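You operate a simulated robot arm through the tools that you are given. There is no shell and no other tool. Be economical: measure what you need, move in short steps, check, and stop when the job is done.

You run a simulated robot arm. Do the job below in one go: nothing can be reset, and whatever is moved stays where it is left.

TASK
Squeeze the lime half into the small glass.
Fine: leave its peel in the orange dish; lift the lever again; no juice on the counter; the glass stays under the spout.

The check looks at the end state, three seconds after you hand in, the way a careful person would. Anything else that was tipped, shoved, dropped, spilled or broken makes it a failure.

THE ROBOT
A 6-joint arm with a two-finger parallel gripper, fixed in place. Base frame: the origin is at the foot of the arm, x ahead of it, y to its left, z up; the work surface is at about z = 0.81. Lengths are in m, angles in rad, forces in N, time in s.
With the tool pointing down near the work surface it reaches from about 0.34 to 0.76 m from the base axis. Its first joint turns from -1.152 to 1.152 rad. Payload 2.45 kg.
The TCP is the grasp point between the finger pads, 0.024 m short of the fingertips. In the tool frame z runs along the fingers and y along their closing line. The gripper opens to 0.068 m. The fingers are 0.017 m wide and 0.01 m thick; the gripper's body (0.04 by 0.07 m) begins 0.041 m behind the TCP.
Orientation is told as [roll, pitch, yaw] about the base's x, y, z axes, in that order, counted from this pose: with the fingers straight down and closing along the base's y, the tool's x points along the base's -x, its y along +y and its z along -z.

THE INTERFACE
- The arm moves only by the tool apply_moves. Its argument "motion" is a list of rows, each a list of 7 numbers: the shift along the base's x, y, z in units of 400 mm (1.0 is 400 mm), then the turn, a rotation vector about the base's x, y, z in units of 90 degrees (1.0 is 90 degrees), then the closure in counts, from 0 (fully open) to 255 (shut). In form: [[tx, ty, tz, rx, ry, rz, hand], ...]. A call has 1 to 12 rows; each row is the pose to reach, as a shift and turn from the pose commanded when the call began. A call with a number of a shift or a turn outside -1 to 1 is refused whole. Rows are played at 5 a second. More than 0.05 m and 0.15 rad between two rows, or a gripper value outside its range, and nothing of the call is played. Where a pose cannot be reached the arm comes as near as it can. A force on the tool above 90 N (or 10 N above the force at the start of the call, whichever is more), or a blocked arm, ends the call early, and 0.2 s more pass. The fingers move at their own pace (about 0.108 m/s each) and stop on an object; they squeeze with about 31 N. The grip force told is the motor's: it shows also when the fingers shut on nothing. Time passes only in rows, and 0.2 s behind the last, so rows that repeat a pose let the fingers close. The reply holds the time, the measured pose of the TCP, the force on the tool along the base axes, the opening and the grip force, in the units named above and with some noise, with the torque about the TCP (base axes, N m) and any sound that the robot's microphone picked up, and new pictures: "pictures" is both (left out), scene, wrist or none.
- Cameras (640 x 400 px; columns grow to the right, rows downward): "scene" is fixed at [0.1841, 0.4343, 1.4651]; the picture's right is [-0.47, -0.88, 0.00], its down [-0.53, 0.29, -0.80] and it looks along [0.70, -0.38, -0.61] (base axes); focal length 221 px, centre (320, 200). "wrist" rides on the gripper at [0.084, 0.011, -0.075] in the tool frame; the picture's right is [-0.13, 0.99, 0.00], its down [-0.60, -0.08, -0.79] and it looks along [-0.79, -0.10, 0.61] (tool axes); focal length 251 px, centre (320, 200).
- measure_at(camera, pixels): for up to 12 pixels [column, row] of the newest picture of that camera ("zoom" is the newest enlarged one), the place [x, y, z] in the base frame of the surface seen there, good to about 0.002 m, but the place of the scene camera against the robot may be out by one fixed shift of up to 0.012 m in any direction. No time passes.
- zoom(camera, box): a new picture of the part [left, top, right, bottom] of that camera's present view, enlarged. No time passes.
- sign_off(): hands the job in; it is judged then, once.

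Work in short steps. Measure before you move; look again where a grasp or a placing could have gone wrong, and mend it. You have 80 turns and 200 pictures in all, those below and enlarged ones among them. Open the gripper and draw the arm clear of the work before you hand the job in, unless the task says otherwise; then end with one line.

The tools are called after ">>>" by a JSON object that holds its "api" and its "payload". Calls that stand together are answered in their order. apply_moves: Moves the arm, as the interface text tells. Its arguments: {"type":"object","properties":{"motion":{"type":"array","items":{"type":"array","items":{"type":"number"}}},"pictures":{"type":"string","enum":["both","scene","wrist","none"]}},"required":["motion"]} The other tools are called the same way: measure_at (camera, pixels) gives the place of the surface under pixels of a picture; zoom (camera, box) takes an enlarged picture of a part of a camera's view; sign_off () hands the job in.

At the start:

```text
time_s: 0.0
tcp_pos: [0.4971, 0.0763, 1.3404]
ee_rot: [0.0, 0.0, 0.0]
ft_force: [-0.3, -0.7, 0.2]
ft_torque: [0.04, -0.03, -0.01]
grip_width: 0.0681
grip_force: 0.0
```

scene: 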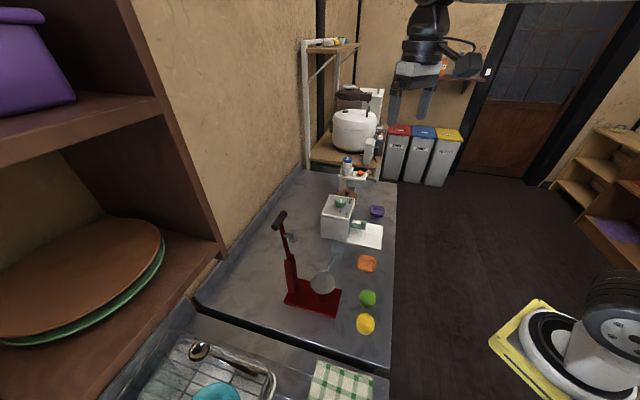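
wrist: 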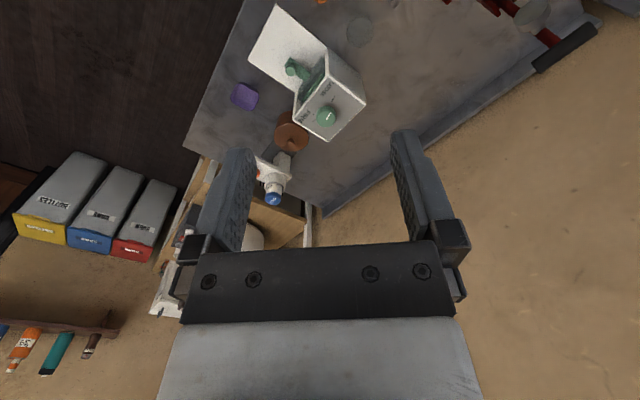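

The scene shows a red lever press around (305,285), an orange dish at (367,263), lime at (367,298) and lemon at (365,323). I zoom in to understand it.

>>> {"api": "zoom", "payload": {"camera": "scene", "box": [250, 190, 410, 350]}}

>>> {"api": "zoom", "payload": {"camera": "scene", "box": [270, 240, 390, 330]}}

>>> {"api": "zoom", "payload": {"camera": "scene", "box": [320, 170, 400, 250]}}

```text
2.50 times, centred on (330, 270) of scene
```

zoom: 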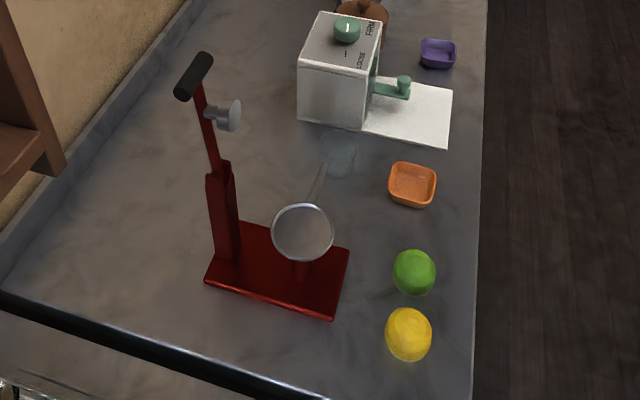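

```text
4.44 times, centred on (330, 285) of scene
```

zoom: 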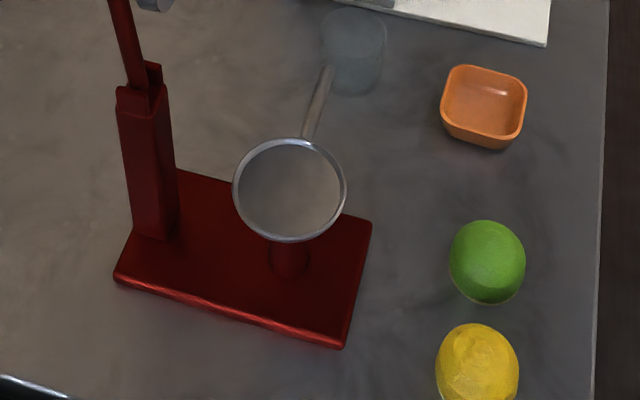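

```text
5.00 times, centred on (360, 210) of scene
```

zoom: 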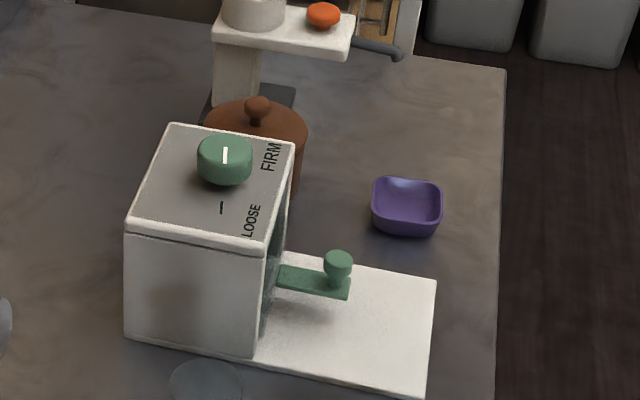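

The press has a cup, a plunger on the raised lever, and a chute toward a glass. I'll measure the key points in the scene view.

>>> {"api": "measure_at", "payload": {"camera": "scene", "pixels": [[367, 296], [365, 322], [367, 264], [322, 284], [322, 276], [332, 287], [311, 285], [322, 293], [280, 219], [292, 238], [306, 218], [289, 259]]}}

>>> {"api": "measure_at", "payload": {"camera": "scene", "pixels": [[336, 245], [336, 252], [330, 256], [328, 264], [339, 300], [334, 315], [287, 302], [355, 305], [360, 256], [374, 257], [374, 270], [285, 228]]}}

>>> {"api": "zoom", "payload": {"camera": "scene", "box": [310, 230, 350, 260]}}

>>> {"api": "zoom", "payload": {"camera": "scene", "box": [265, 200, 325, 240]}}

```text
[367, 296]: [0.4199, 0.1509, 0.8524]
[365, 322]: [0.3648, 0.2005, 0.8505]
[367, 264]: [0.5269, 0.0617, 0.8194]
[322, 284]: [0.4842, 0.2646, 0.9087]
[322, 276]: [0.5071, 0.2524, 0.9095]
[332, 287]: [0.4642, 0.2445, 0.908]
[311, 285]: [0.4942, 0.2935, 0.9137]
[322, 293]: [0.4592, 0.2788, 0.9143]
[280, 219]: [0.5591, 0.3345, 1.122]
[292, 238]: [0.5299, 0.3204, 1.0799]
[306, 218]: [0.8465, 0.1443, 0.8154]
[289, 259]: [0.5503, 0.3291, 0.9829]
```

```text
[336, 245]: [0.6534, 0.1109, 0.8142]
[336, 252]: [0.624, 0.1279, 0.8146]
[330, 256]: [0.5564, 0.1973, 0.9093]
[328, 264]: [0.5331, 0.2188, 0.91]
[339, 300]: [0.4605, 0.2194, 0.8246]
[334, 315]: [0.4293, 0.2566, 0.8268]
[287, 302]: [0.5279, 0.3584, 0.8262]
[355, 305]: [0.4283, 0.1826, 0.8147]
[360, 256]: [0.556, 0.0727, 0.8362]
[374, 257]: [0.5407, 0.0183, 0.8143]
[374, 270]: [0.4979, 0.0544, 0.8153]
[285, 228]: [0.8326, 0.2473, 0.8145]
```

```text
13.33 times, centred on (330, 245) of scene
```

zoom: 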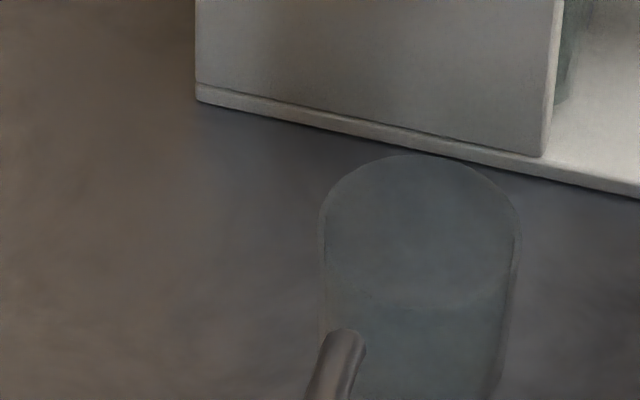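

```text
10.00 times, centred on (295, 220) of scene
```

zoom: 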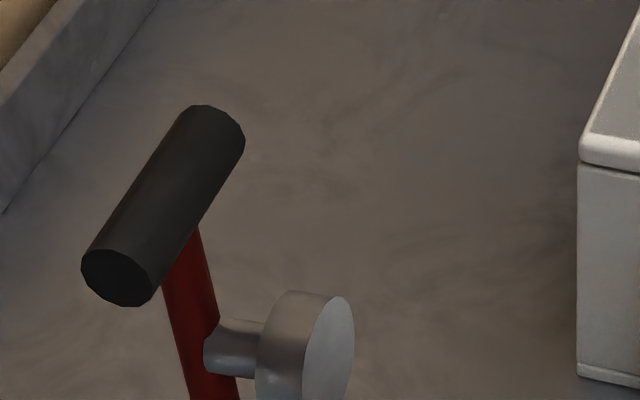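

The spout end projects to about (0.557,0.19) while the glass stands around (0.60,0.14), so I need another viewpoint. I'll lower and yaw the wrist camera to look at the press and glass from the right side.

>>> {"api": "apply_moves", "payload": {"motion": [[-0.02, -0.015, -0.1, 0, 0, 0.083, 0], [-0.04, -0.03, -0.2, 0, 0, 0.166, 0], [-0.06, -0.045, -0.3, 0, 0, 0.25, 0], [-0.08, -0.06, -0.4, 0, 0, 0.333, 0], [-0.1, -0.075, -0.5, 0, 0, 0.416, 0], [-0.12, -0.09, -0.6, 0, 0, 0.5, 0]]}}

```text
time_s: 1.4
tcp_pos: [0.4501, 0.0396, 1.0996]
ee_rot: [-0.002, -0.002, 0.787]
ft_force: [-0.4, -0.6, -0.7]
ft_torque: [0.01, -0.03, 0.0]
grip_width: 0.068
grip_force: 0.0
```

scene: 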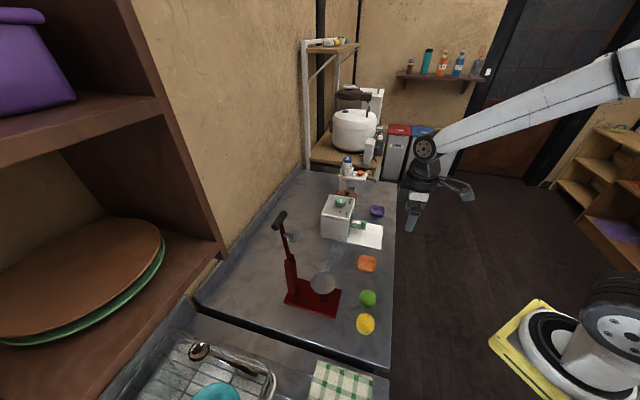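
wrist: 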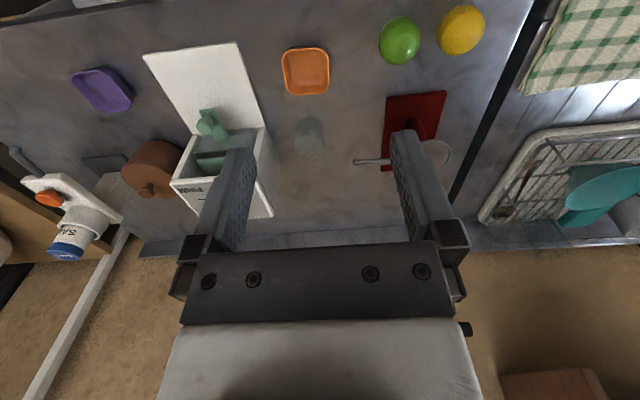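

The wrist view (flipped) shows the glass near (310,138) and the spout tip near (356,161). Zoom and measure in the wrist camera for true robot-frame positions.

>>> {"api": "zoom", "payload": {"camera": "wrist", "box": [270, 80, 470, 210]}}

>>> {"api": "measure_at", "payload": {"camera": "wrist", "pixels": [[356, 161], [368, 161], [380, 161], [310, 138], [310, 157], [305, 71], [305, 49], [305, 93], [400, 40], [460, 28], [384, 40], [418, 40]]}}

```text
3.08 times, centred on (370, 145) of wrist
```

zoom: 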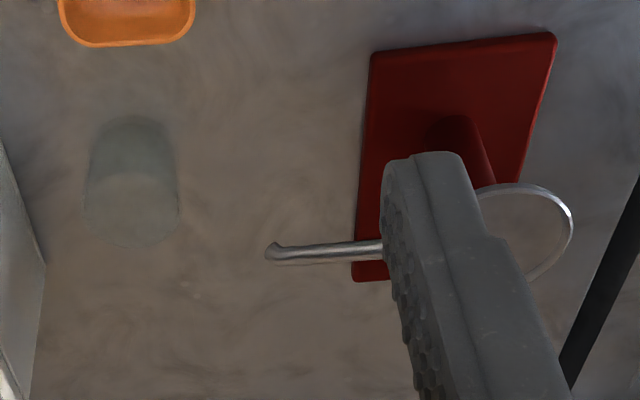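

```text
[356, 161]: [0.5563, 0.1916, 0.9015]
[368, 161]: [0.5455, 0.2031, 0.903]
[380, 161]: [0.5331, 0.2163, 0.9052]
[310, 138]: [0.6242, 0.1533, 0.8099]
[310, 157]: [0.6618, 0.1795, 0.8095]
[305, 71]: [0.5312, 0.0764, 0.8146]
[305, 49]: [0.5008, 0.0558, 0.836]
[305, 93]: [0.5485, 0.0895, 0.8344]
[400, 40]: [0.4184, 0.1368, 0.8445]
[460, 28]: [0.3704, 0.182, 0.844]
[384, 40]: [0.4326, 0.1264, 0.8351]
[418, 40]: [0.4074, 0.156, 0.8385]
```

The spout tip is at (0.556,0.192,0.90), and the glass sits about 6–7 cm away, so it must be moved under the spout. I'll zoom in on the glass to get its size.

>>> {"api": "zoom", "payload": {"camera": "wrist", "box": [280, 105, 344, 169]}}

>>> {"api": "zoom", "payload": {"camera": "wrist", "box": [370, 0, 500, 80]}}

>>> {"api": "measure_at", "payload": {"camera": "wrist", "pixels": [[300, 118], [310, 117], [320, 118], [310, 125], [310, 130], [298, 128], [324, 128], [447, 150], [440, 165], [430, 150], [340, 125], [285, 125]]}}

```text
6.25 times, centred on (312, 137) of wrist
```

zoom: 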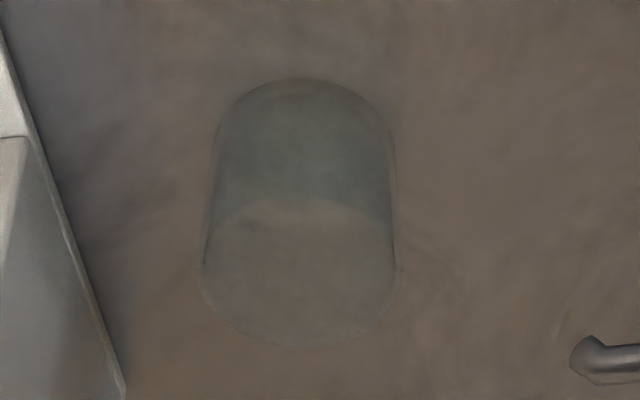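

```text
4.92 times, centred on (435, 40) of wrist
```

zoom: 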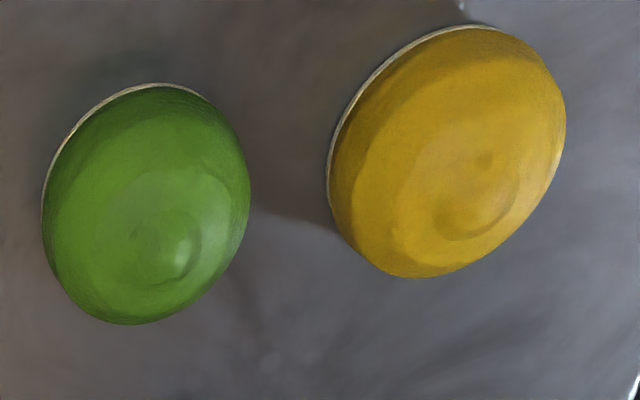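

```text
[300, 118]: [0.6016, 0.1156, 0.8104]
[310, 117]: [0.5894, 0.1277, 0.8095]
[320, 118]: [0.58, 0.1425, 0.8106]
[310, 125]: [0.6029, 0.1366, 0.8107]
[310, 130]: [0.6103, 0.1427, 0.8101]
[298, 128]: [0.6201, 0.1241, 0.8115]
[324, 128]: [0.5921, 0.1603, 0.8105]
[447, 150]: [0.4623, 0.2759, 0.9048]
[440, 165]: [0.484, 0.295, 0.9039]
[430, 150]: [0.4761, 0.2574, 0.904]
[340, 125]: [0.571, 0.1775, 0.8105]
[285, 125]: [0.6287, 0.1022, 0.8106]
```

Glass base is about (0.61,0.14), Ø≈0.048, rim z≈0.863. Measuring the neighbouring white box and the press top before planning the grasp.

>>> {"api": "measure_at", "payload": {"camera": "wrist", "pixels": [[262, 130], [272, 212], [240, 45], [147, 55], [190, 180], [255, 130], [240, 140], [212, 118], [256, 110], [268, 180]]}}

>>> {"api": "measure_at", "payload": {"camera": "scene", "pixels": [[322, 213], [322, 237], [347, 242], [351, 216], [356, 225], [360, 222], [336, 200], [341, 201], [381, 249], [384, 228], [276, 228], [285, 213]]}}

```text
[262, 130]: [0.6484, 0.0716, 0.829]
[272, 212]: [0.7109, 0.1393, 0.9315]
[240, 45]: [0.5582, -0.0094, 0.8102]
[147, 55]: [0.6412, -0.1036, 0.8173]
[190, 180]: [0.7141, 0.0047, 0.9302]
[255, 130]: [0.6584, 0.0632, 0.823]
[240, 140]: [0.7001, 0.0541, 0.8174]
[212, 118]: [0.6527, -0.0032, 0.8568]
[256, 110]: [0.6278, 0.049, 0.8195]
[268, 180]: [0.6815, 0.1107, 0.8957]
```

```text
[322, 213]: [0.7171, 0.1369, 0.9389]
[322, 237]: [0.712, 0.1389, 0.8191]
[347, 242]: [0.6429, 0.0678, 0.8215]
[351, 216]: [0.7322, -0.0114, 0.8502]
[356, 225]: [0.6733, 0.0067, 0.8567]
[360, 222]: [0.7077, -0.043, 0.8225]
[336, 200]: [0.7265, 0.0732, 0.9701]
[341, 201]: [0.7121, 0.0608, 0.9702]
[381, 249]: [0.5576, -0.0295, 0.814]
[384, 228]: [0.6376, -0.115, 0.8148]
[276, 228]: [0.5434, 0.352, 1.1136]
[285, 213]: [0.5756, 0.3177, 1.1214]
```

The box face lies ~0.05 m behind the glass. I'll turn to yaw −45° (fingers closing parallel to the box face, straddling the spout direction later) and move over the glass.

>>> {"api": "apply_moves", "payload": {"motion": [[0.033, 0.021, 0, 0, 0, -0.083, 0], [0.067, 0.042, 0, 0, 0, -0.167, 0], [0.1, 0.063, 0, 0, 0, -0.25, 0], [0.133, 0.083, 0, 0, 0, -0.333, 0], [0.167, 0.104, 0, 0, 0, -0.417, 0], [0.2, 0.125, 0, 0, 0, -0.5, 0], [0.233, 0.146, 0, 0, 0, -0.583, 0], [0.267, 0.167, 0, 0, 0, -0.667, 0], [0.3, 0.188, -0.05, 0, 0, -0.75, 0], [0.333, 0.208, -0.1, 0, 0, -0.833, 0], [0.367, 0.23, -0.15, 0, 0, -0.917, 0], [0.4, 0.25, -0.2, 0, 0, -1, 0]]}}

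```text
time_s: 4.0
tcp_pos: [0.6085, 0.1425, 1.02]
ee_rot: [0.0, -0.004, -0.789]
ft_force: [-0.7, 0.1, -0.1]
ft_torque: [0.0, 0.01, 0.0]
grip_width: 0.0681
grip_force: 0.0
```

scene: 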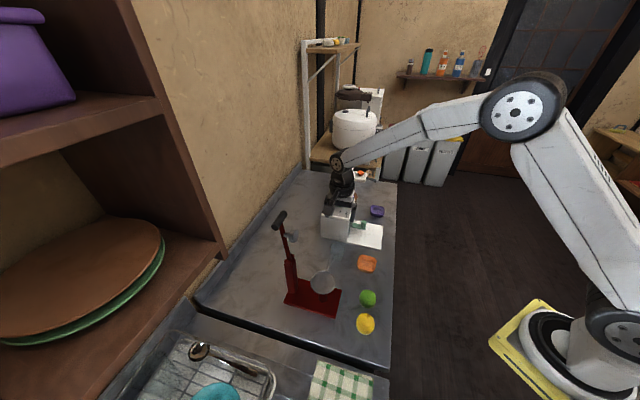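
wrist: 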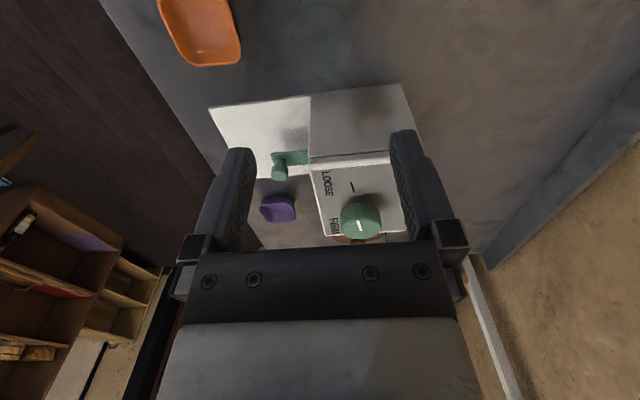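

The glass appears near (323,30) in the wrist view; zoom to confirm its centre from this second view.

>>> {"api": "zoom", "payload": {"camera": "wrist", "box": [256, 0, 400, 90]}}

```text
4.44 times, centred on (328, 45) of wrist
```

zoom: 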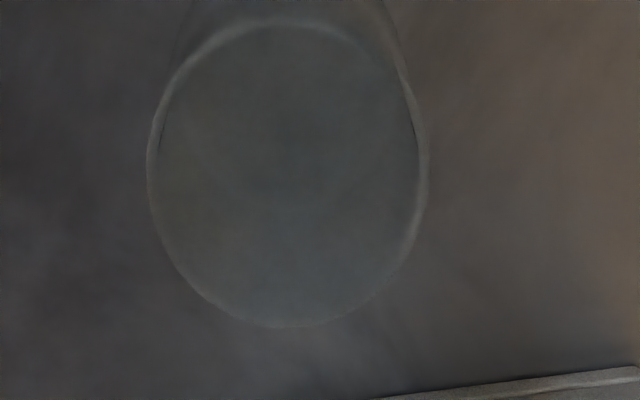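

Rim centre computes to (0.610,0.1435), z≈0.863, agreeing with the first view. Tilt 20° so the fingers point toward the press, then descend around the glass with open fingers.

>>> {"api": "apply_moves", "payload": {"motion": [[0.001, 0.003, 0, 0.052, 0.052, 0, 0], [0.002, 0.005, 0, 0.105, 0.105, 0, 0], [0.002, 0.005, 0, 0.157, 0.157, 0, 0], [0.002, 0.005, -0.1, 0.157, 0.157, 0, 0], [0.002, 0.005, -0.2, 0.157, 0.157, 0, 0], [0.002, 0.005, -0.28, 0.157, 0.157, 0, 0]]}}

```text
time_s: 5.4
tcp_pos: [0.6105, 0.1418, 0.9094]
ee_rot: [0.0, 0.348, -0.785]
ft_force: [0.5, -0.2, 0.4]
ft_torque: [0.03, 0.01, -0.02]
grip_width: 0.0679
grip_force: 0.1
```

scene: 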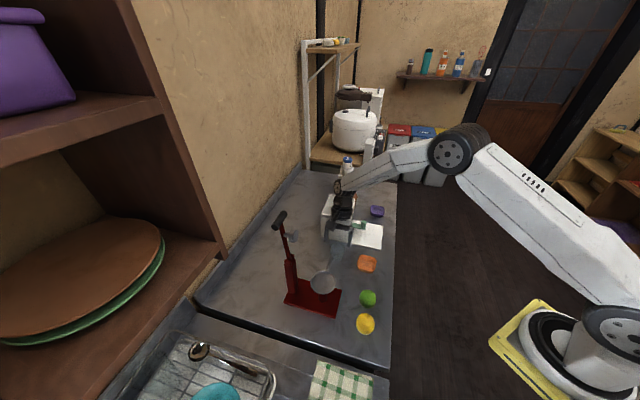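
wrist: 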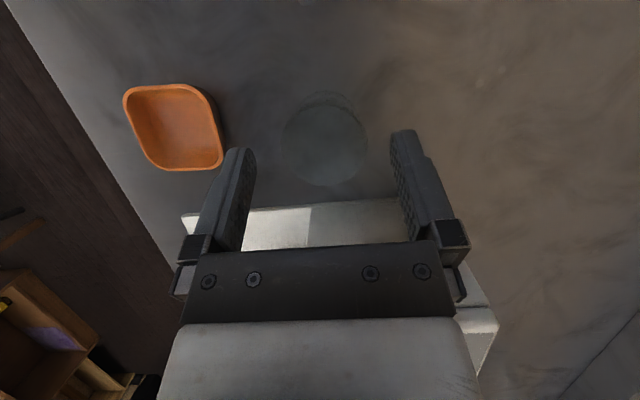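

Glass is centred between the fingers at (325,145). Descend to z≈0.860 and check.

>>> {"api": "apply_moves", "payload": {"motion": [[0, 0.002, -0.06, 0, 0, 0, 0], [0, 0.003, -0.12, 0, 0, 0, 0]]}}

>>> {"api": "zoom", "payload": {"camera": "scene", "box": [300, 190, 380, 270]}}

```text
time_s: 6.0
tcp_pos: [0.6076, 0.1443, 0.8601]
ee_rot: [0.001, 0.349, -0.783]
ft_force: [0.2, -0.3, -0.7]
ft_torque: [-0.03, -0.02, -0.01]
grip_width: 0.068
grip_force: 0.1
```

scene: 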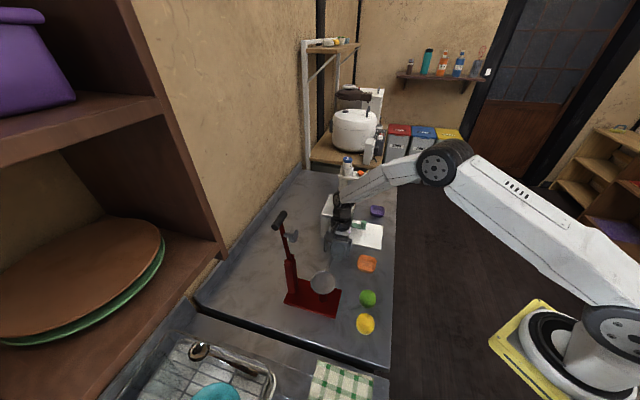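
wrist: 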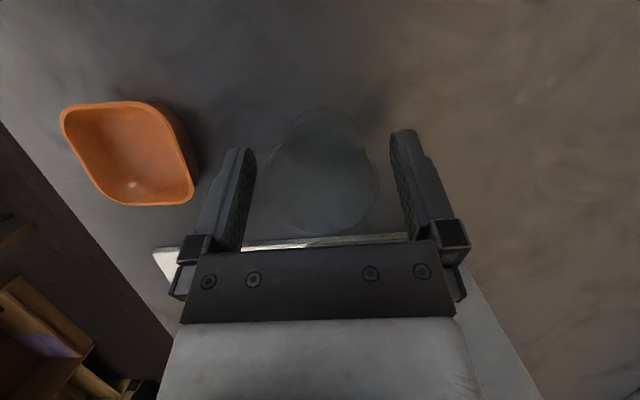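

```text
5.00 times, centred on (340, 230) of scene
```

zoom: 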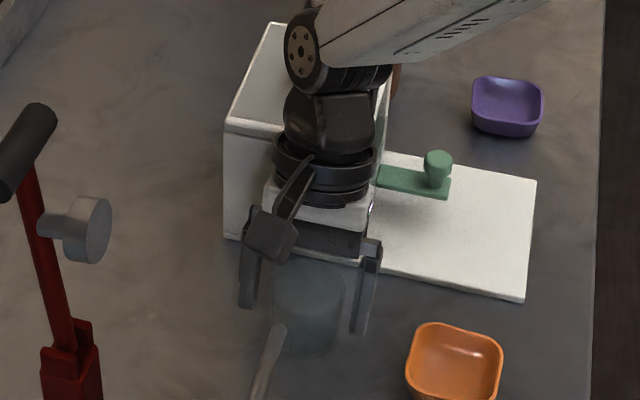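

The glass is centred between the fingers. Close gently onto it (count ~85).

>>> {"api": "apply_moves", "payload": {"motion": [[0, 0, 0, 0, 0, 0, 60], [0, 0, 0, 0, 0, 0, 85], [0, 0, 0, 0, 0, 0, 85]], "pictures": "wrist"}}

```text
time_s: 6.8
tcp_pos: [0.6094, 0.1441, 0.8623]
ee_rot: [0.0, 0.347, -0.785]
ft_force: [0.6, 0.6, -0.5]
ft_torque: [-0.01, -0.06, 0.04]
grip_width: 0.053
grip_force: 31.0
```

wrist: 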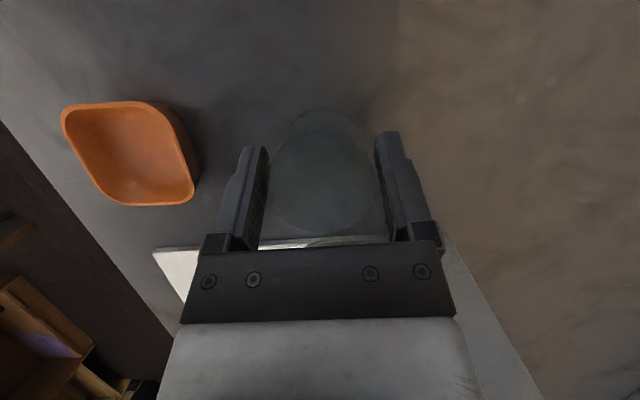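

Gripped at 0.053. Lift ~4 mm and move toward the spout tip, checking part way.

>>> {"api": "apply_moves", "payload": {"motion": [[0, 0, 0.01, 0, 0, 0, 85], [-0.03, 0.027, 0.01, 0, 0, 0, 85], [-0.06, 0.054, 0.01, 0, 0, 0, 85], [-0.09, 0.08, 0.01, 0, 0, 0, 85]]}}

>>> {"api": "zoom", "payload": {"camera": "scene", "box": [290, 200, 370, 280]}}

```text
time_s: 7.8
tcp_pos: [0.5736, 0.1768, 0.8637]
ee_rot: [-0.002, 0.346, -0.785]
ft_force: [0.0, -0.1, -1.3]
ft_torque: [0.0, 0.01, 0.0]
grip_width: 0.0532
grip_force: 31.5
```

scene: 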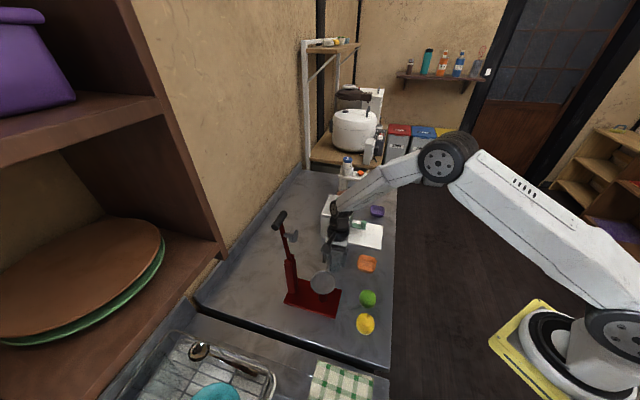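
wrist: 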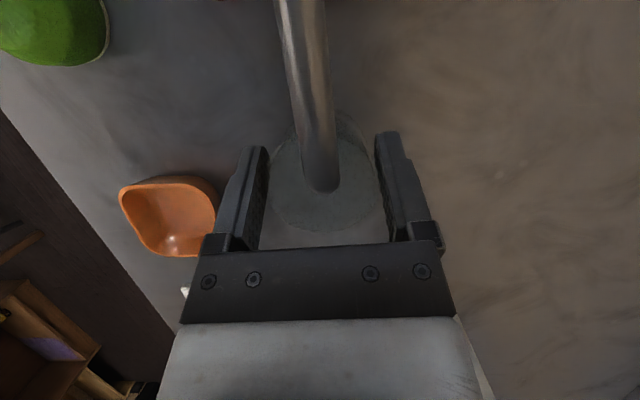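

```text
5.00 times, centred on (330, 240) of scene
```

zoom: 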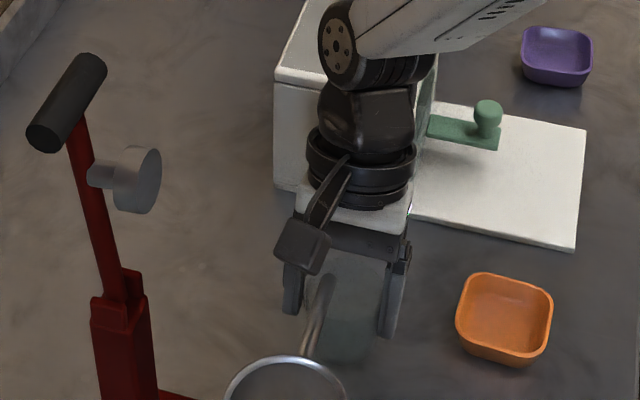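

The wrist view shows the spout over the glass, tip at (322,188). Measure the tip to finish the alignment.

>>> {"api": "measure_at", "payload": {"camera": "wrist", "pixels": [[322, 186], [320, 170], [322, 180], [310, 90], [300, 20], [312, 180], [334, 180]]}}

>>> {"api": "zoom", "payload": {"camera": "wrist", "box": [240, 90, 400, 250]}}

```text
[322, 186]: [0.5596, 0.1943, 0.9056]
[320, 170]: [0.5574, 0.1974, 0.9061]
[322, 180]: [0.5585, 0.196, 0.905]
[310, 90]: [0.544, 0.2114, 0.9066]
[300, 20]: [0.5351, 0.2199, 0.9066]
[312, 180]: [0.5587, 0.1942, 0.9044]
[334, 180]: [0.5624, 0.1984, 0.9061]
```

```text
2.50 times, centred on (320, 170) of wrist
```

zoom: 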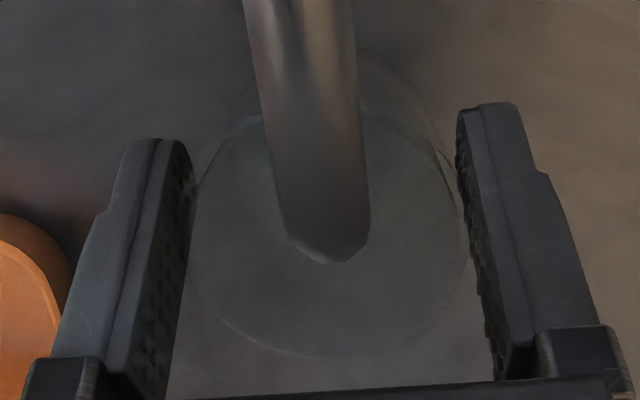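

Tip is at about (0.560,0.1945), underside well above the rim. Move another ~1 cm in, lower the 4 mm, and check before opening.

>>> {"api": "apply_moves", "payload": {"motion": [[-0.008, 0.01, 0, 0, 0, 0, 85], [-0.016, 0.021, 0, 0, 0, 0, 85], [-0.016, 0.021, -0.005, 0, 0, 0, 85], [-0.016, 0.021, -0.009, 0, 0, 0, 85]], "pictures": "wrist"}}

>>> {"api": "zoom", "payload": {"camera": "wrist", "box": [240, 90, 400, 250]}}

```text
time_s: 8.8
tcp_pos: [0.5673, 0.1841, 0.8607]
ee_rot: [0.001, 0.347, -0.785]
ft_force: [-1.8, 0.4, 2.6]
ft_torque: [0.02, -0.02, 0.0]
grip_width: 0.0528
grip_force: 30.8
```

wrist: 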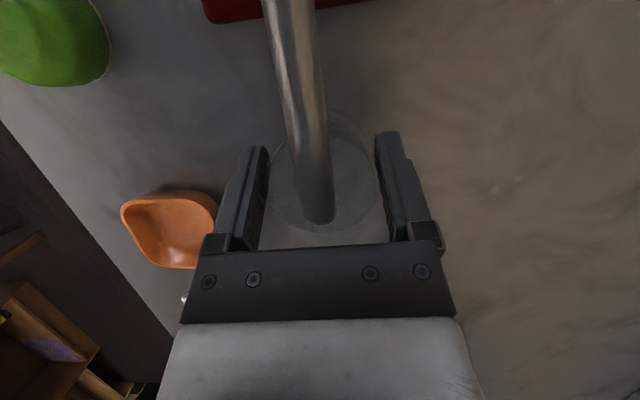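

```text
2.50 times, centred on (320, 170) of wrist
```

zoom: 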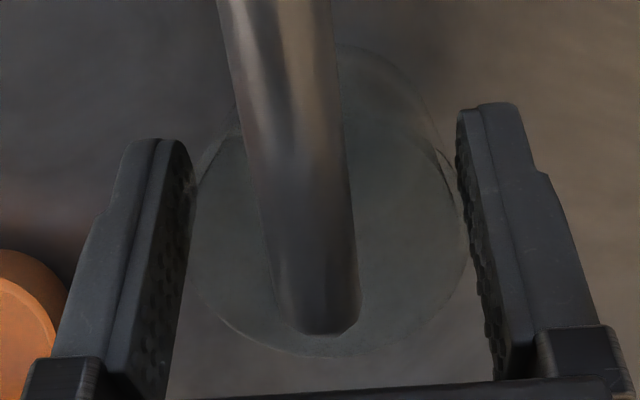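

The glass touched the counter; the tip is ~12 mm inside from the centre. Nudge 5 mm further for a better centring, then set down and open.

>>> {"api": "apply_moves", "payload": {"motion": [[0, 0, 0.006, 0, 0, 0, 85], [-0.006, 0.0125, 0.006, 0, 0, 0, 85], [-0.006, 0.0125, 0, 0, 0, 0, 85], [-0.006, 0.0125, 0, 0, 0, 0, 60], [-0.006, 0.0125, 0, 0, 0, 0, 20], [-0.006, 0.0125, 0, 0, 0, 0, 20]], "pictures": "wrist"}}

>>> {"api": "zoom", "payload": {"camera": "wrist", "box": [240, 90, 400, 250]}}

```text
time_s: 10.2
tcp_pos: [0.5648, 0.1902, 0.8599]
ee_rot: [0.0, 0.346, -0.785]
ft_force: [-0.5, -0.4, 0.2]
ft_torque: [0.0, 0.03, 0.01]
grip_width: 0.0623
grip_force: 0.0
```

wrist: 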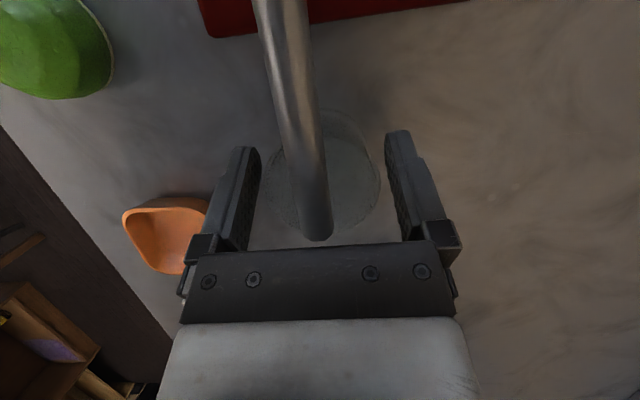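

```text
2.50 times, centred on (320, 170) of wrist
```

zoom: 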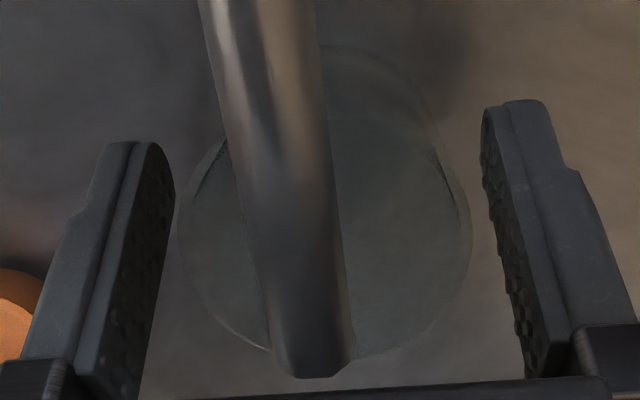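

Glass is released. Measure tip, then retract along the tool axis (up and outward).

>>> {"api": "measure_at", "payload": {"camera": "wrist", "pixels": [[316, 237], [316, 225], [314, 200]]}}

>>> {"api": "apply_moves", "payload": {"motion": [[0.01, -0.01, 0.025, 0, 0, 0, 0], [0.035, -0.035, 0.1, 0, 0, 0, 0], [0.06, -0.06, 0.2, 0, 0, 0, 0], [0.08, -0.08, 0.3, 0, 0, 0, 0]]}}

```text
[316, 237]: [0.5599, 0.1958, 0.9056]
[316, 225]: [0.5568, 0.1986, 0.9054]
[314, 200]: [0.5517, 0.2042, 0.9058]
```

```text
time_s: 11.2
tcp_pos: [0.5951, 0.1569, 0.9801]
ee_rot: [0.0, 0.349, -0.787]
ft_force: [0.3, -0.4, -0.9]
ft_torque: [0.02, 0.01, 0.0]
grip_width: 0.0679
grip_force: 0.0
```

scene: 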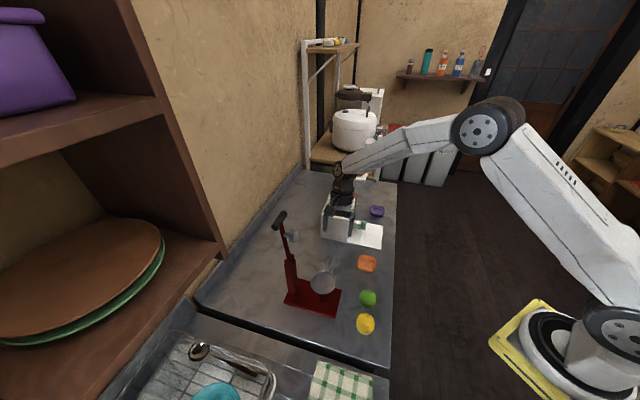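
wrist: 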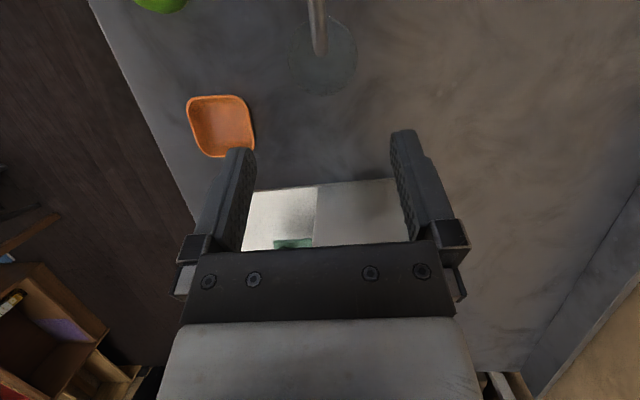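

Glass stands under the spout. Now untilt and go above the lime half at about (0.42,0.145).

>>> {"api": "apply_moves", "payload": {"motion": [[-0.08, -0.01, 0.05, -0.05, -0.05, 0, 0], [-0.16, -0.015, 0.05, -0.1, -0.1, 0, 0], [-0.24, -0.02, 0.05, -0.157, -0.157, 0, 0], [-0.33, -0.025, 0.05, -0.157, -0.157, 0, 0], [-0.4375, -0.03, 0.05, -0.157, -0.157, 0, 0]]}}

```text
time_s: 12.4
tcp_pos: [0.4211, 0.1455, 1.0016]
ee_rot: [-0.001, 0.0, -0.786]
ft_force: [-0.4, -0.6, -0.7]
ft_torque: [0.02, 0.0, 0.0]
grip_width: 0.0679
grip_force: 0.0
```

scene: 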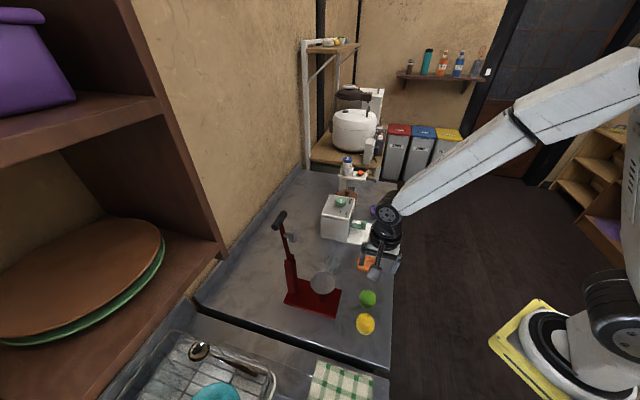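
wrist: 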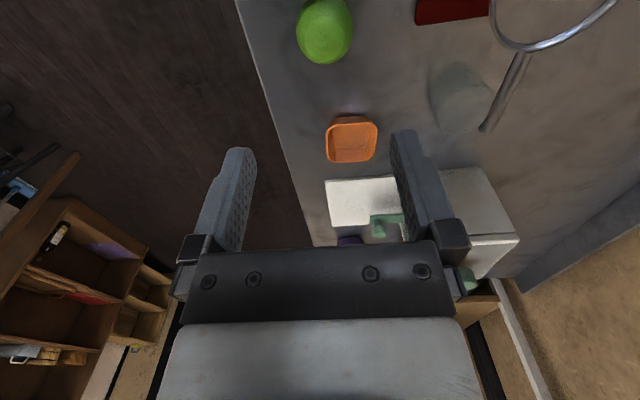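

The lime is at (325,28) in the wrist view, next to no obstacles in the closing direction. Measure its edges and the cup.

>>> {"api": "measure_at", "payload": {"camera": "wrist", "pixels": [[299, 35], [325, 30], [350, 22], [325, 61], [322, 5], [312, 55], [341, 55], [540, 10], [520, 30], [575, 10]]}}

>>> {"api": "zoom", "payload": {"camera": "wrist", "box": [270, 0, 390, 75]}}

>>> {"api": "zoom", "payload": {"camera": "wrist", "box": [400, 0, 640, 150]}}

```text
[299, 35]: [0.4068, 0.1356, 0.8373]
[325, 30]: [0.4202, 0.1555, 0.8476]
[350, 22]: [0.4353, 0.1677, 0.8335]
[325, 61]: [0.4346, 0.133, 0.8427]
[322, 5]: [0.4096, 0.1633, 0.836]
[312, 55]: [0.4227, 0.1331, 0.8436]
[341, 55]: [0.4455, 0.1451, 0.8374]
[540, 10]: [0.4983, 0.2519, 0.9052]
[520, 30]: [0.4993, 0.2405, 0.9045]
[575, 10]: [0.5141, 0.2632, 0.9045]
```

```text
5.33 times, centred on (330, 38) of wrist
```

zoom: 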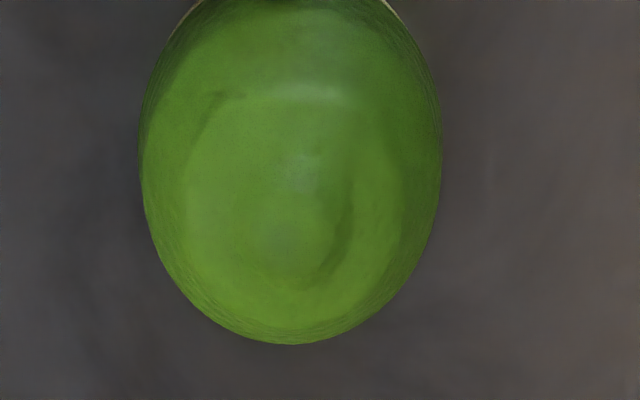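

```text
2.67 times, centred on (520, 75) of wrist
```

zoom: 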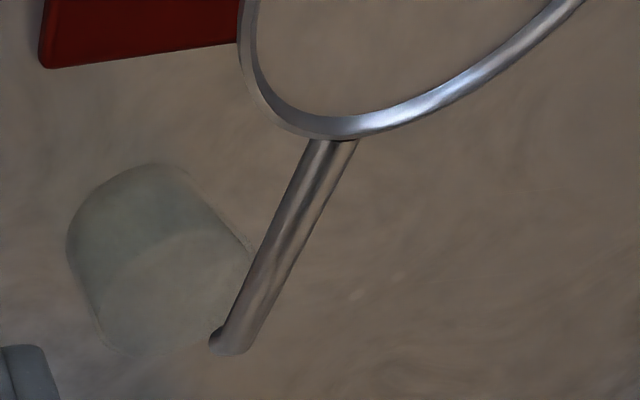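

Lime centre estimated at (0.423,0.147), top ≈0.849, cut face down on the counter. Descend to TCP z≈0.844 with open fingers.

>>> {"api": "apply_moves", "payload": {"motion": [[0.005, 0.004, -0.1, 0, 0, 0, 0], [0.005, 0.004, -0.2, 0, 0, 0, 0], [0.005, 0.004, -0.28, 0, 0, 0, 0], [0.005, 0.004, -0.34, 0, 0, 0, 0]]}}

>>> {"api": "zoom", "payload": {"camera": "scene", "box": [330, 250, 410, 330]}}

```text
time_s: 13.4
tcp_pos: [0.4246, 0.1462, 0.8643]
ee_rot: [0.002, -0.001, -0.786]
ft_force: [-0.3, 0.2, -0.5]
ft_torque: [0.0, -0.01, -0.01]
grip_width: 0.068
grip_force: 0.0
```

scene: 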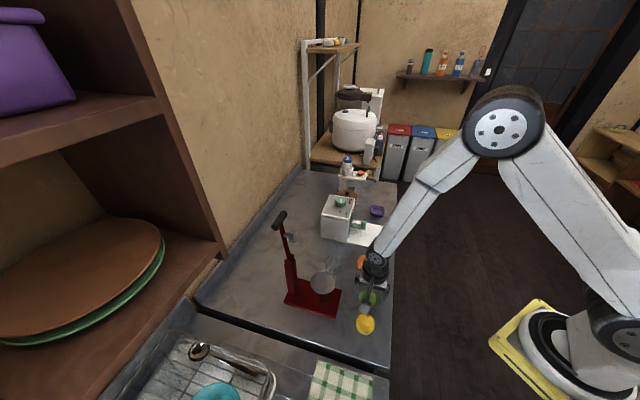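
wrist: 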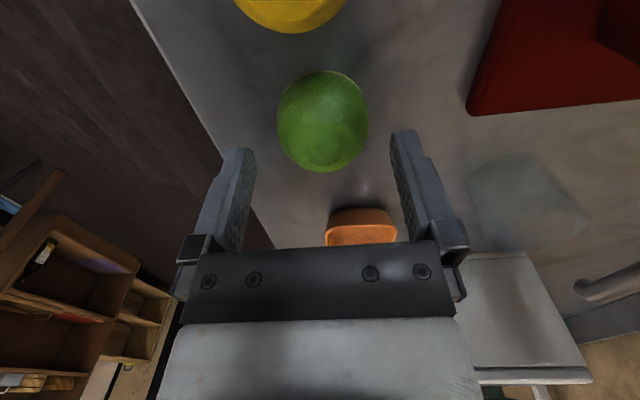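

```text
5.00 times, centred on (370, 290) of scene
```

zoom: 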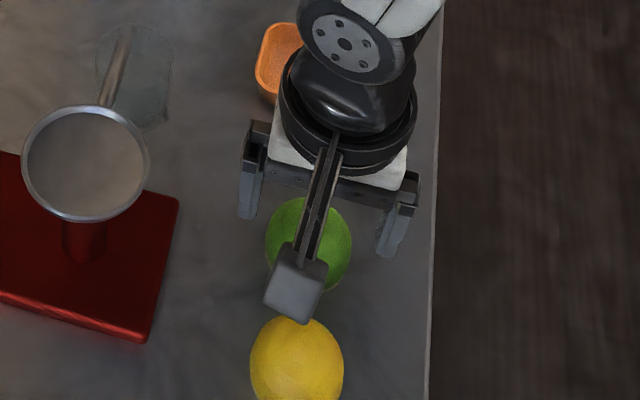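

The lime lines up with the expected projection (edge at row ~72). Descend the last 20 mm and close.

>>> {"api": "apply_moves", "payload": {"motion": [[0, 0, -0.03, 0, 0, 0, 0], [0, 0, -0.05, 0, 0, 0, 0], [0, 0, -0.05, 0, 0, 0, 60], [0, 0, -0.05, 0, 0, 0, 90], [0, 0, -0.05, 0, 0, 0, 100]]}}

```text
time_s: 14.6
tcp_pos: [0.4241, 0.1469, 0.8436]
ee_rot: [0.002, 0.001, -0.786]
ft_force: [0.9, 0.1, 0.4]
ft_torque: [-0.01, 0.02, 0.04]
grip_width: 0.049
grip_force: 31.2
```

scene: 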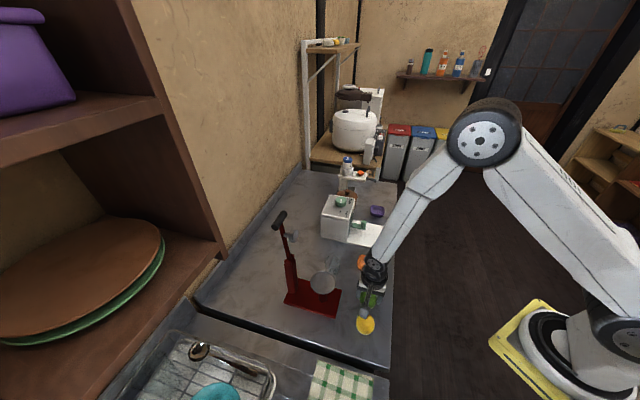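
wrist: 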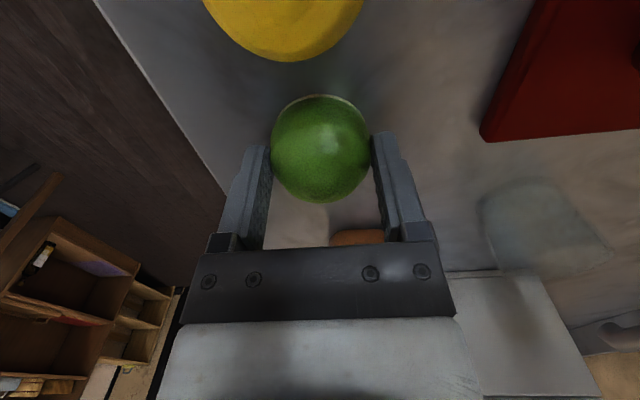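

Lime gripped at 0.049 m. Lift straight up 0.14 m and check that it comes along.

>>> {"api": "apply_moves", "payload": {"motion": [[0, 0, 0.02, 0, 0, 0, 100], [0, 0, 0.1, 0, 0, 0, 100], [0, 0, 0.2, 0, 0, 0, 100], [0, 0, 0.28, 0, 0, 0, 100], [0, 0, 0.36, 0, 0, 0, 100]]}}

>>> {"api": "zoom", "payload": {"camera": "scene", "box": [270, 220, 410, 330]}}

```text
time_s: 15.8
tcp_pos: [0.4235, 0.1478, 0.9891]
ee_rot: [-0.002, 0.001, -0.786]
ft_force: [-0.6, 0.1, 0.5]
ft_torque: [0.02, -0.02, -0.02]
grip_width: 0.0412
grip_force: 0.0
```

scene: 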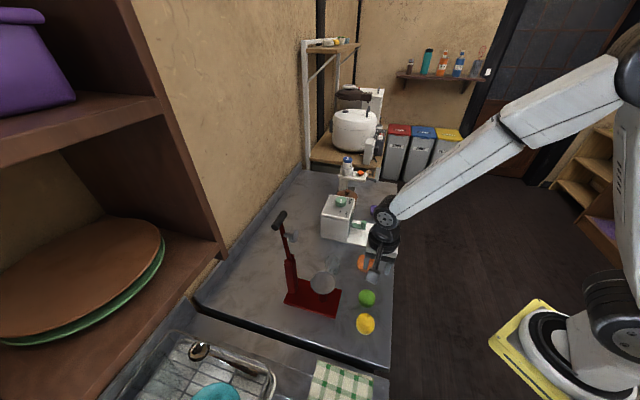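
wrist: 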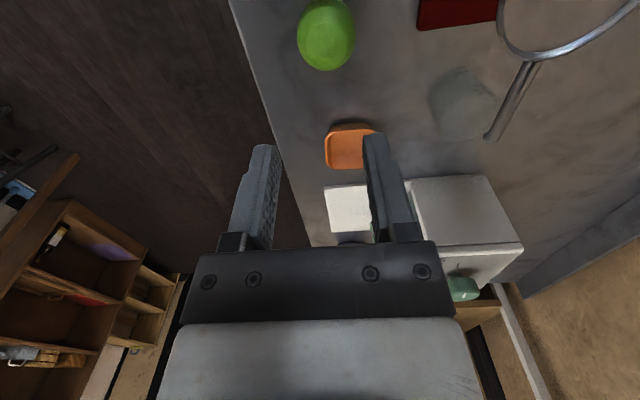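

```text
3.64 times, centred on (340, 275) of scene
```

zoom: 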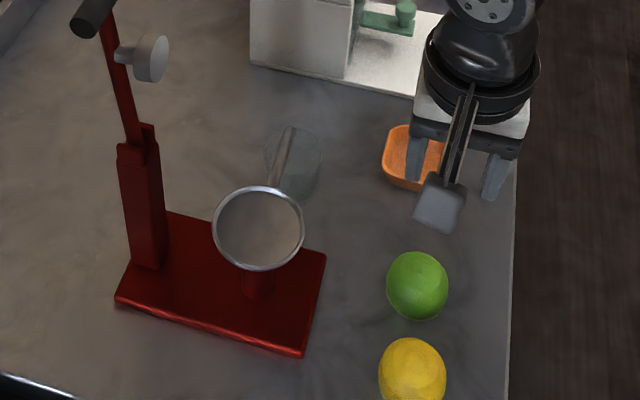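

The grip slipped off the dome (width 0.041, lime still on the counter upright, apparently unmoved). I'll regrip lower, fingertips ~3 mm above the counter; descend first and check position.

>>> {"api": "apply_moves", "payload": {"motion": [[0, 0, -0.1, 0, 0, 0, 0], [0, 0, -0.2, 0, 0, 0, 0], [0, 0, -0.31, 0, 0, 0, 0]], "pictures": "wrist"}}

```text
time_s: 16.6
tcp_pos: [0.4245, 0.148, 0.8633]
ee_rot: [0.001, -0.003, -0.785]
ft_force: [-0.9, 0.6, 0.0]
ft_torque: [-0.01, -0.01, 0.01]
grip_width: 0.068
grip_force: 0.0
```

wrist: 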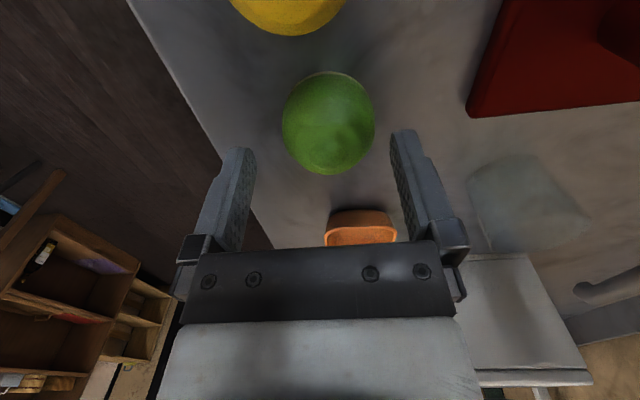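

Lime moved only ~2 mm. Centre on it, descend to TCP z≈0.8365, and close fully.

>>> {"api": "apply_moves", "payload": {"motion": [[0.004, 0.004, -0.03, 0, 0, 0, 0], [0.004, 0.004, -0.067, 0, 0, 0, 0], [0.004, 0.004, -0.067, 0, 0, 0, 100], [0.004, 0.004, -0.067, 0, 0, 0, 200], [0.004, 0.004, -0.067, 0, 0, 0, 200]], "pictures": "wrist"}}

```text
time_s: 17.8
tcp_pos: [0.4261, 0.1506, 0.8369]
ee_rot: [0.0, 0.0, -0.786]
ft_force: [-1.0, 0.7, 0.3]
ft_torque: [0.02, 0.0, -0.01]
grip_width: 0.0489
grip_force: 30.5
```

wrist: 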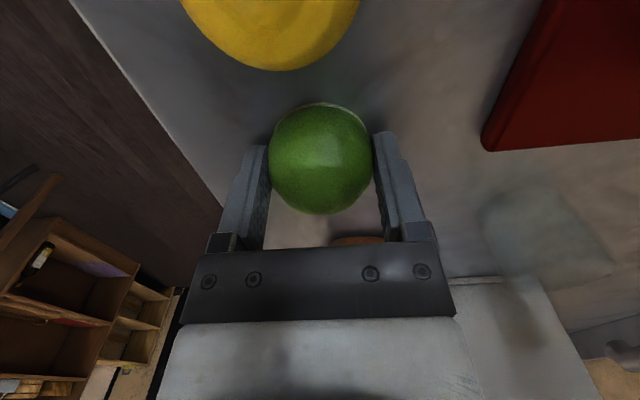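

Width 0.0489 at the lower height. Lift slowly and check it holds.

>>> {"api": "apply_moves", "payload": {"motion": [[0, 0, 0.01, 0, 0, 0, 200], [0, 0, 0.02, 0, 0, 0, 200], [0, 0, 0.035, 0, 0, 0, 200], [0, 0, 0.05, 0, 0, 0, 200]], "pictures": "wrist"}}

```text
time_s: 18.8
tcp_pos: [0.4258, 0.1494, 0.8581]
ee_rot: [-0.001, 0.002, -0.784]
ft_force: [0.7, 0.1, -0.4]
ft_torque: [-0.02, 0.03, -0.04]
grip_width: 0.0489
grip_force: 31.1
```

wrist: 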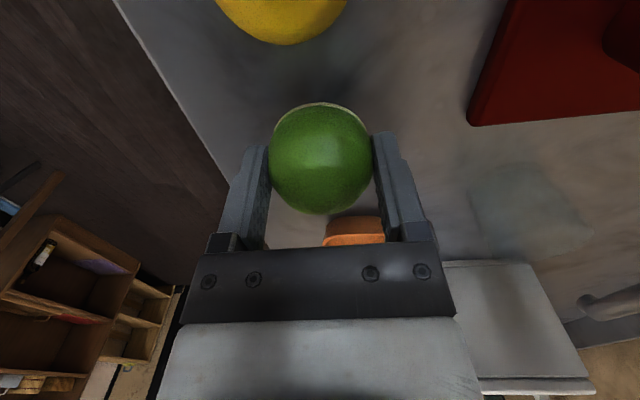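

The lime is held. Measure the cup rim in the scene view for the placing target.

>>> {"api": "zoom", "payload": {"camera": "scene", "box": [298, 262, 348, 302]}}

>>> {"api": "measure_at", "payload": {"camera": "scene", "pixels": [[323, 283], [313, 283], [333, 283], [323, 274], [323, 291], [330, 256], [332, 255], [328, 264]]}}

```text
10.00 times, centred on (323, 282) of scene
```

zoom: 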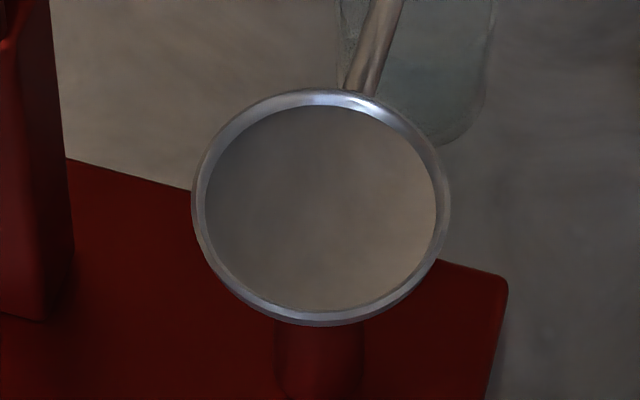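

```text
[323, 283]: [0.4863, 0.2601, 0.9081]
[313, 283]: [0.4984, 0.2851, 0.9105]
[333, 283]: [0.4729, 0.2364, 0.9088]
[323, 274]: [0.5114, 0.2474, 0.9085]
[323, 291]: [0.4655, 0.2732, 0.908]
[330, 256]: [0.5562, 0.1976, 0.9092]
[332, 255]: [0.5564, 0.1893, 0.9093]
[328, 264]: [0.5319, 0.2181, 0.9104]
```

Cup centre ≈ (0.4895,0.2656) in robot frame after correcting the scene shift. Check how far the plunger protrudes over the cup.

>>> {"api": "zoom", "payload": {"camera": "scene", "box": [268, 205, 318, 245]}}

>>> {"api": "measure_at", "payload": {"camera": "scene", "pixels": [[293, 232], [293, 240], [289, 236], [296, 233], [296, 238], [294, 236], [287, 234], [287, 245], [287, 255], [291, 280], [288, 258], [292, 265]]}}

```text
10.00 times, centred on (293, 225) of scene
```

zoom: 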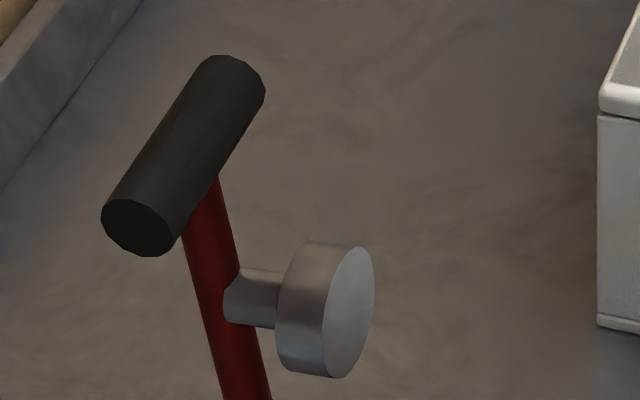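

```text
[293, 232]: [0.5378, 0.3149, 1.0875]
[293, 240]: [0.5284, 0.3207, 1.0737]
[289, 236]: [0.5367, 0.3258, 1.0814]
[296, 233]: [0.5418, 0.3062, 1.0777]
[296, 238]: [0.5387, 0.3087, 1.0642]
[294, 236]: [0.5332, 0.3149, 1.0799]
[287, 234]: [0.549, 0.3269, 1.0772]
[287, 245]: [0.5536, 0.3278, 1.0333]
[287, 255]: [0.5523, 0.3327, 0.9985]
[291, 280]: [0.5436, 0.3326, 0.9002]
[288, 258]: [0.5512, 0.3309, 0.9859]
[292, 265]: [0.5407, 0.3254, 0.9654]
```

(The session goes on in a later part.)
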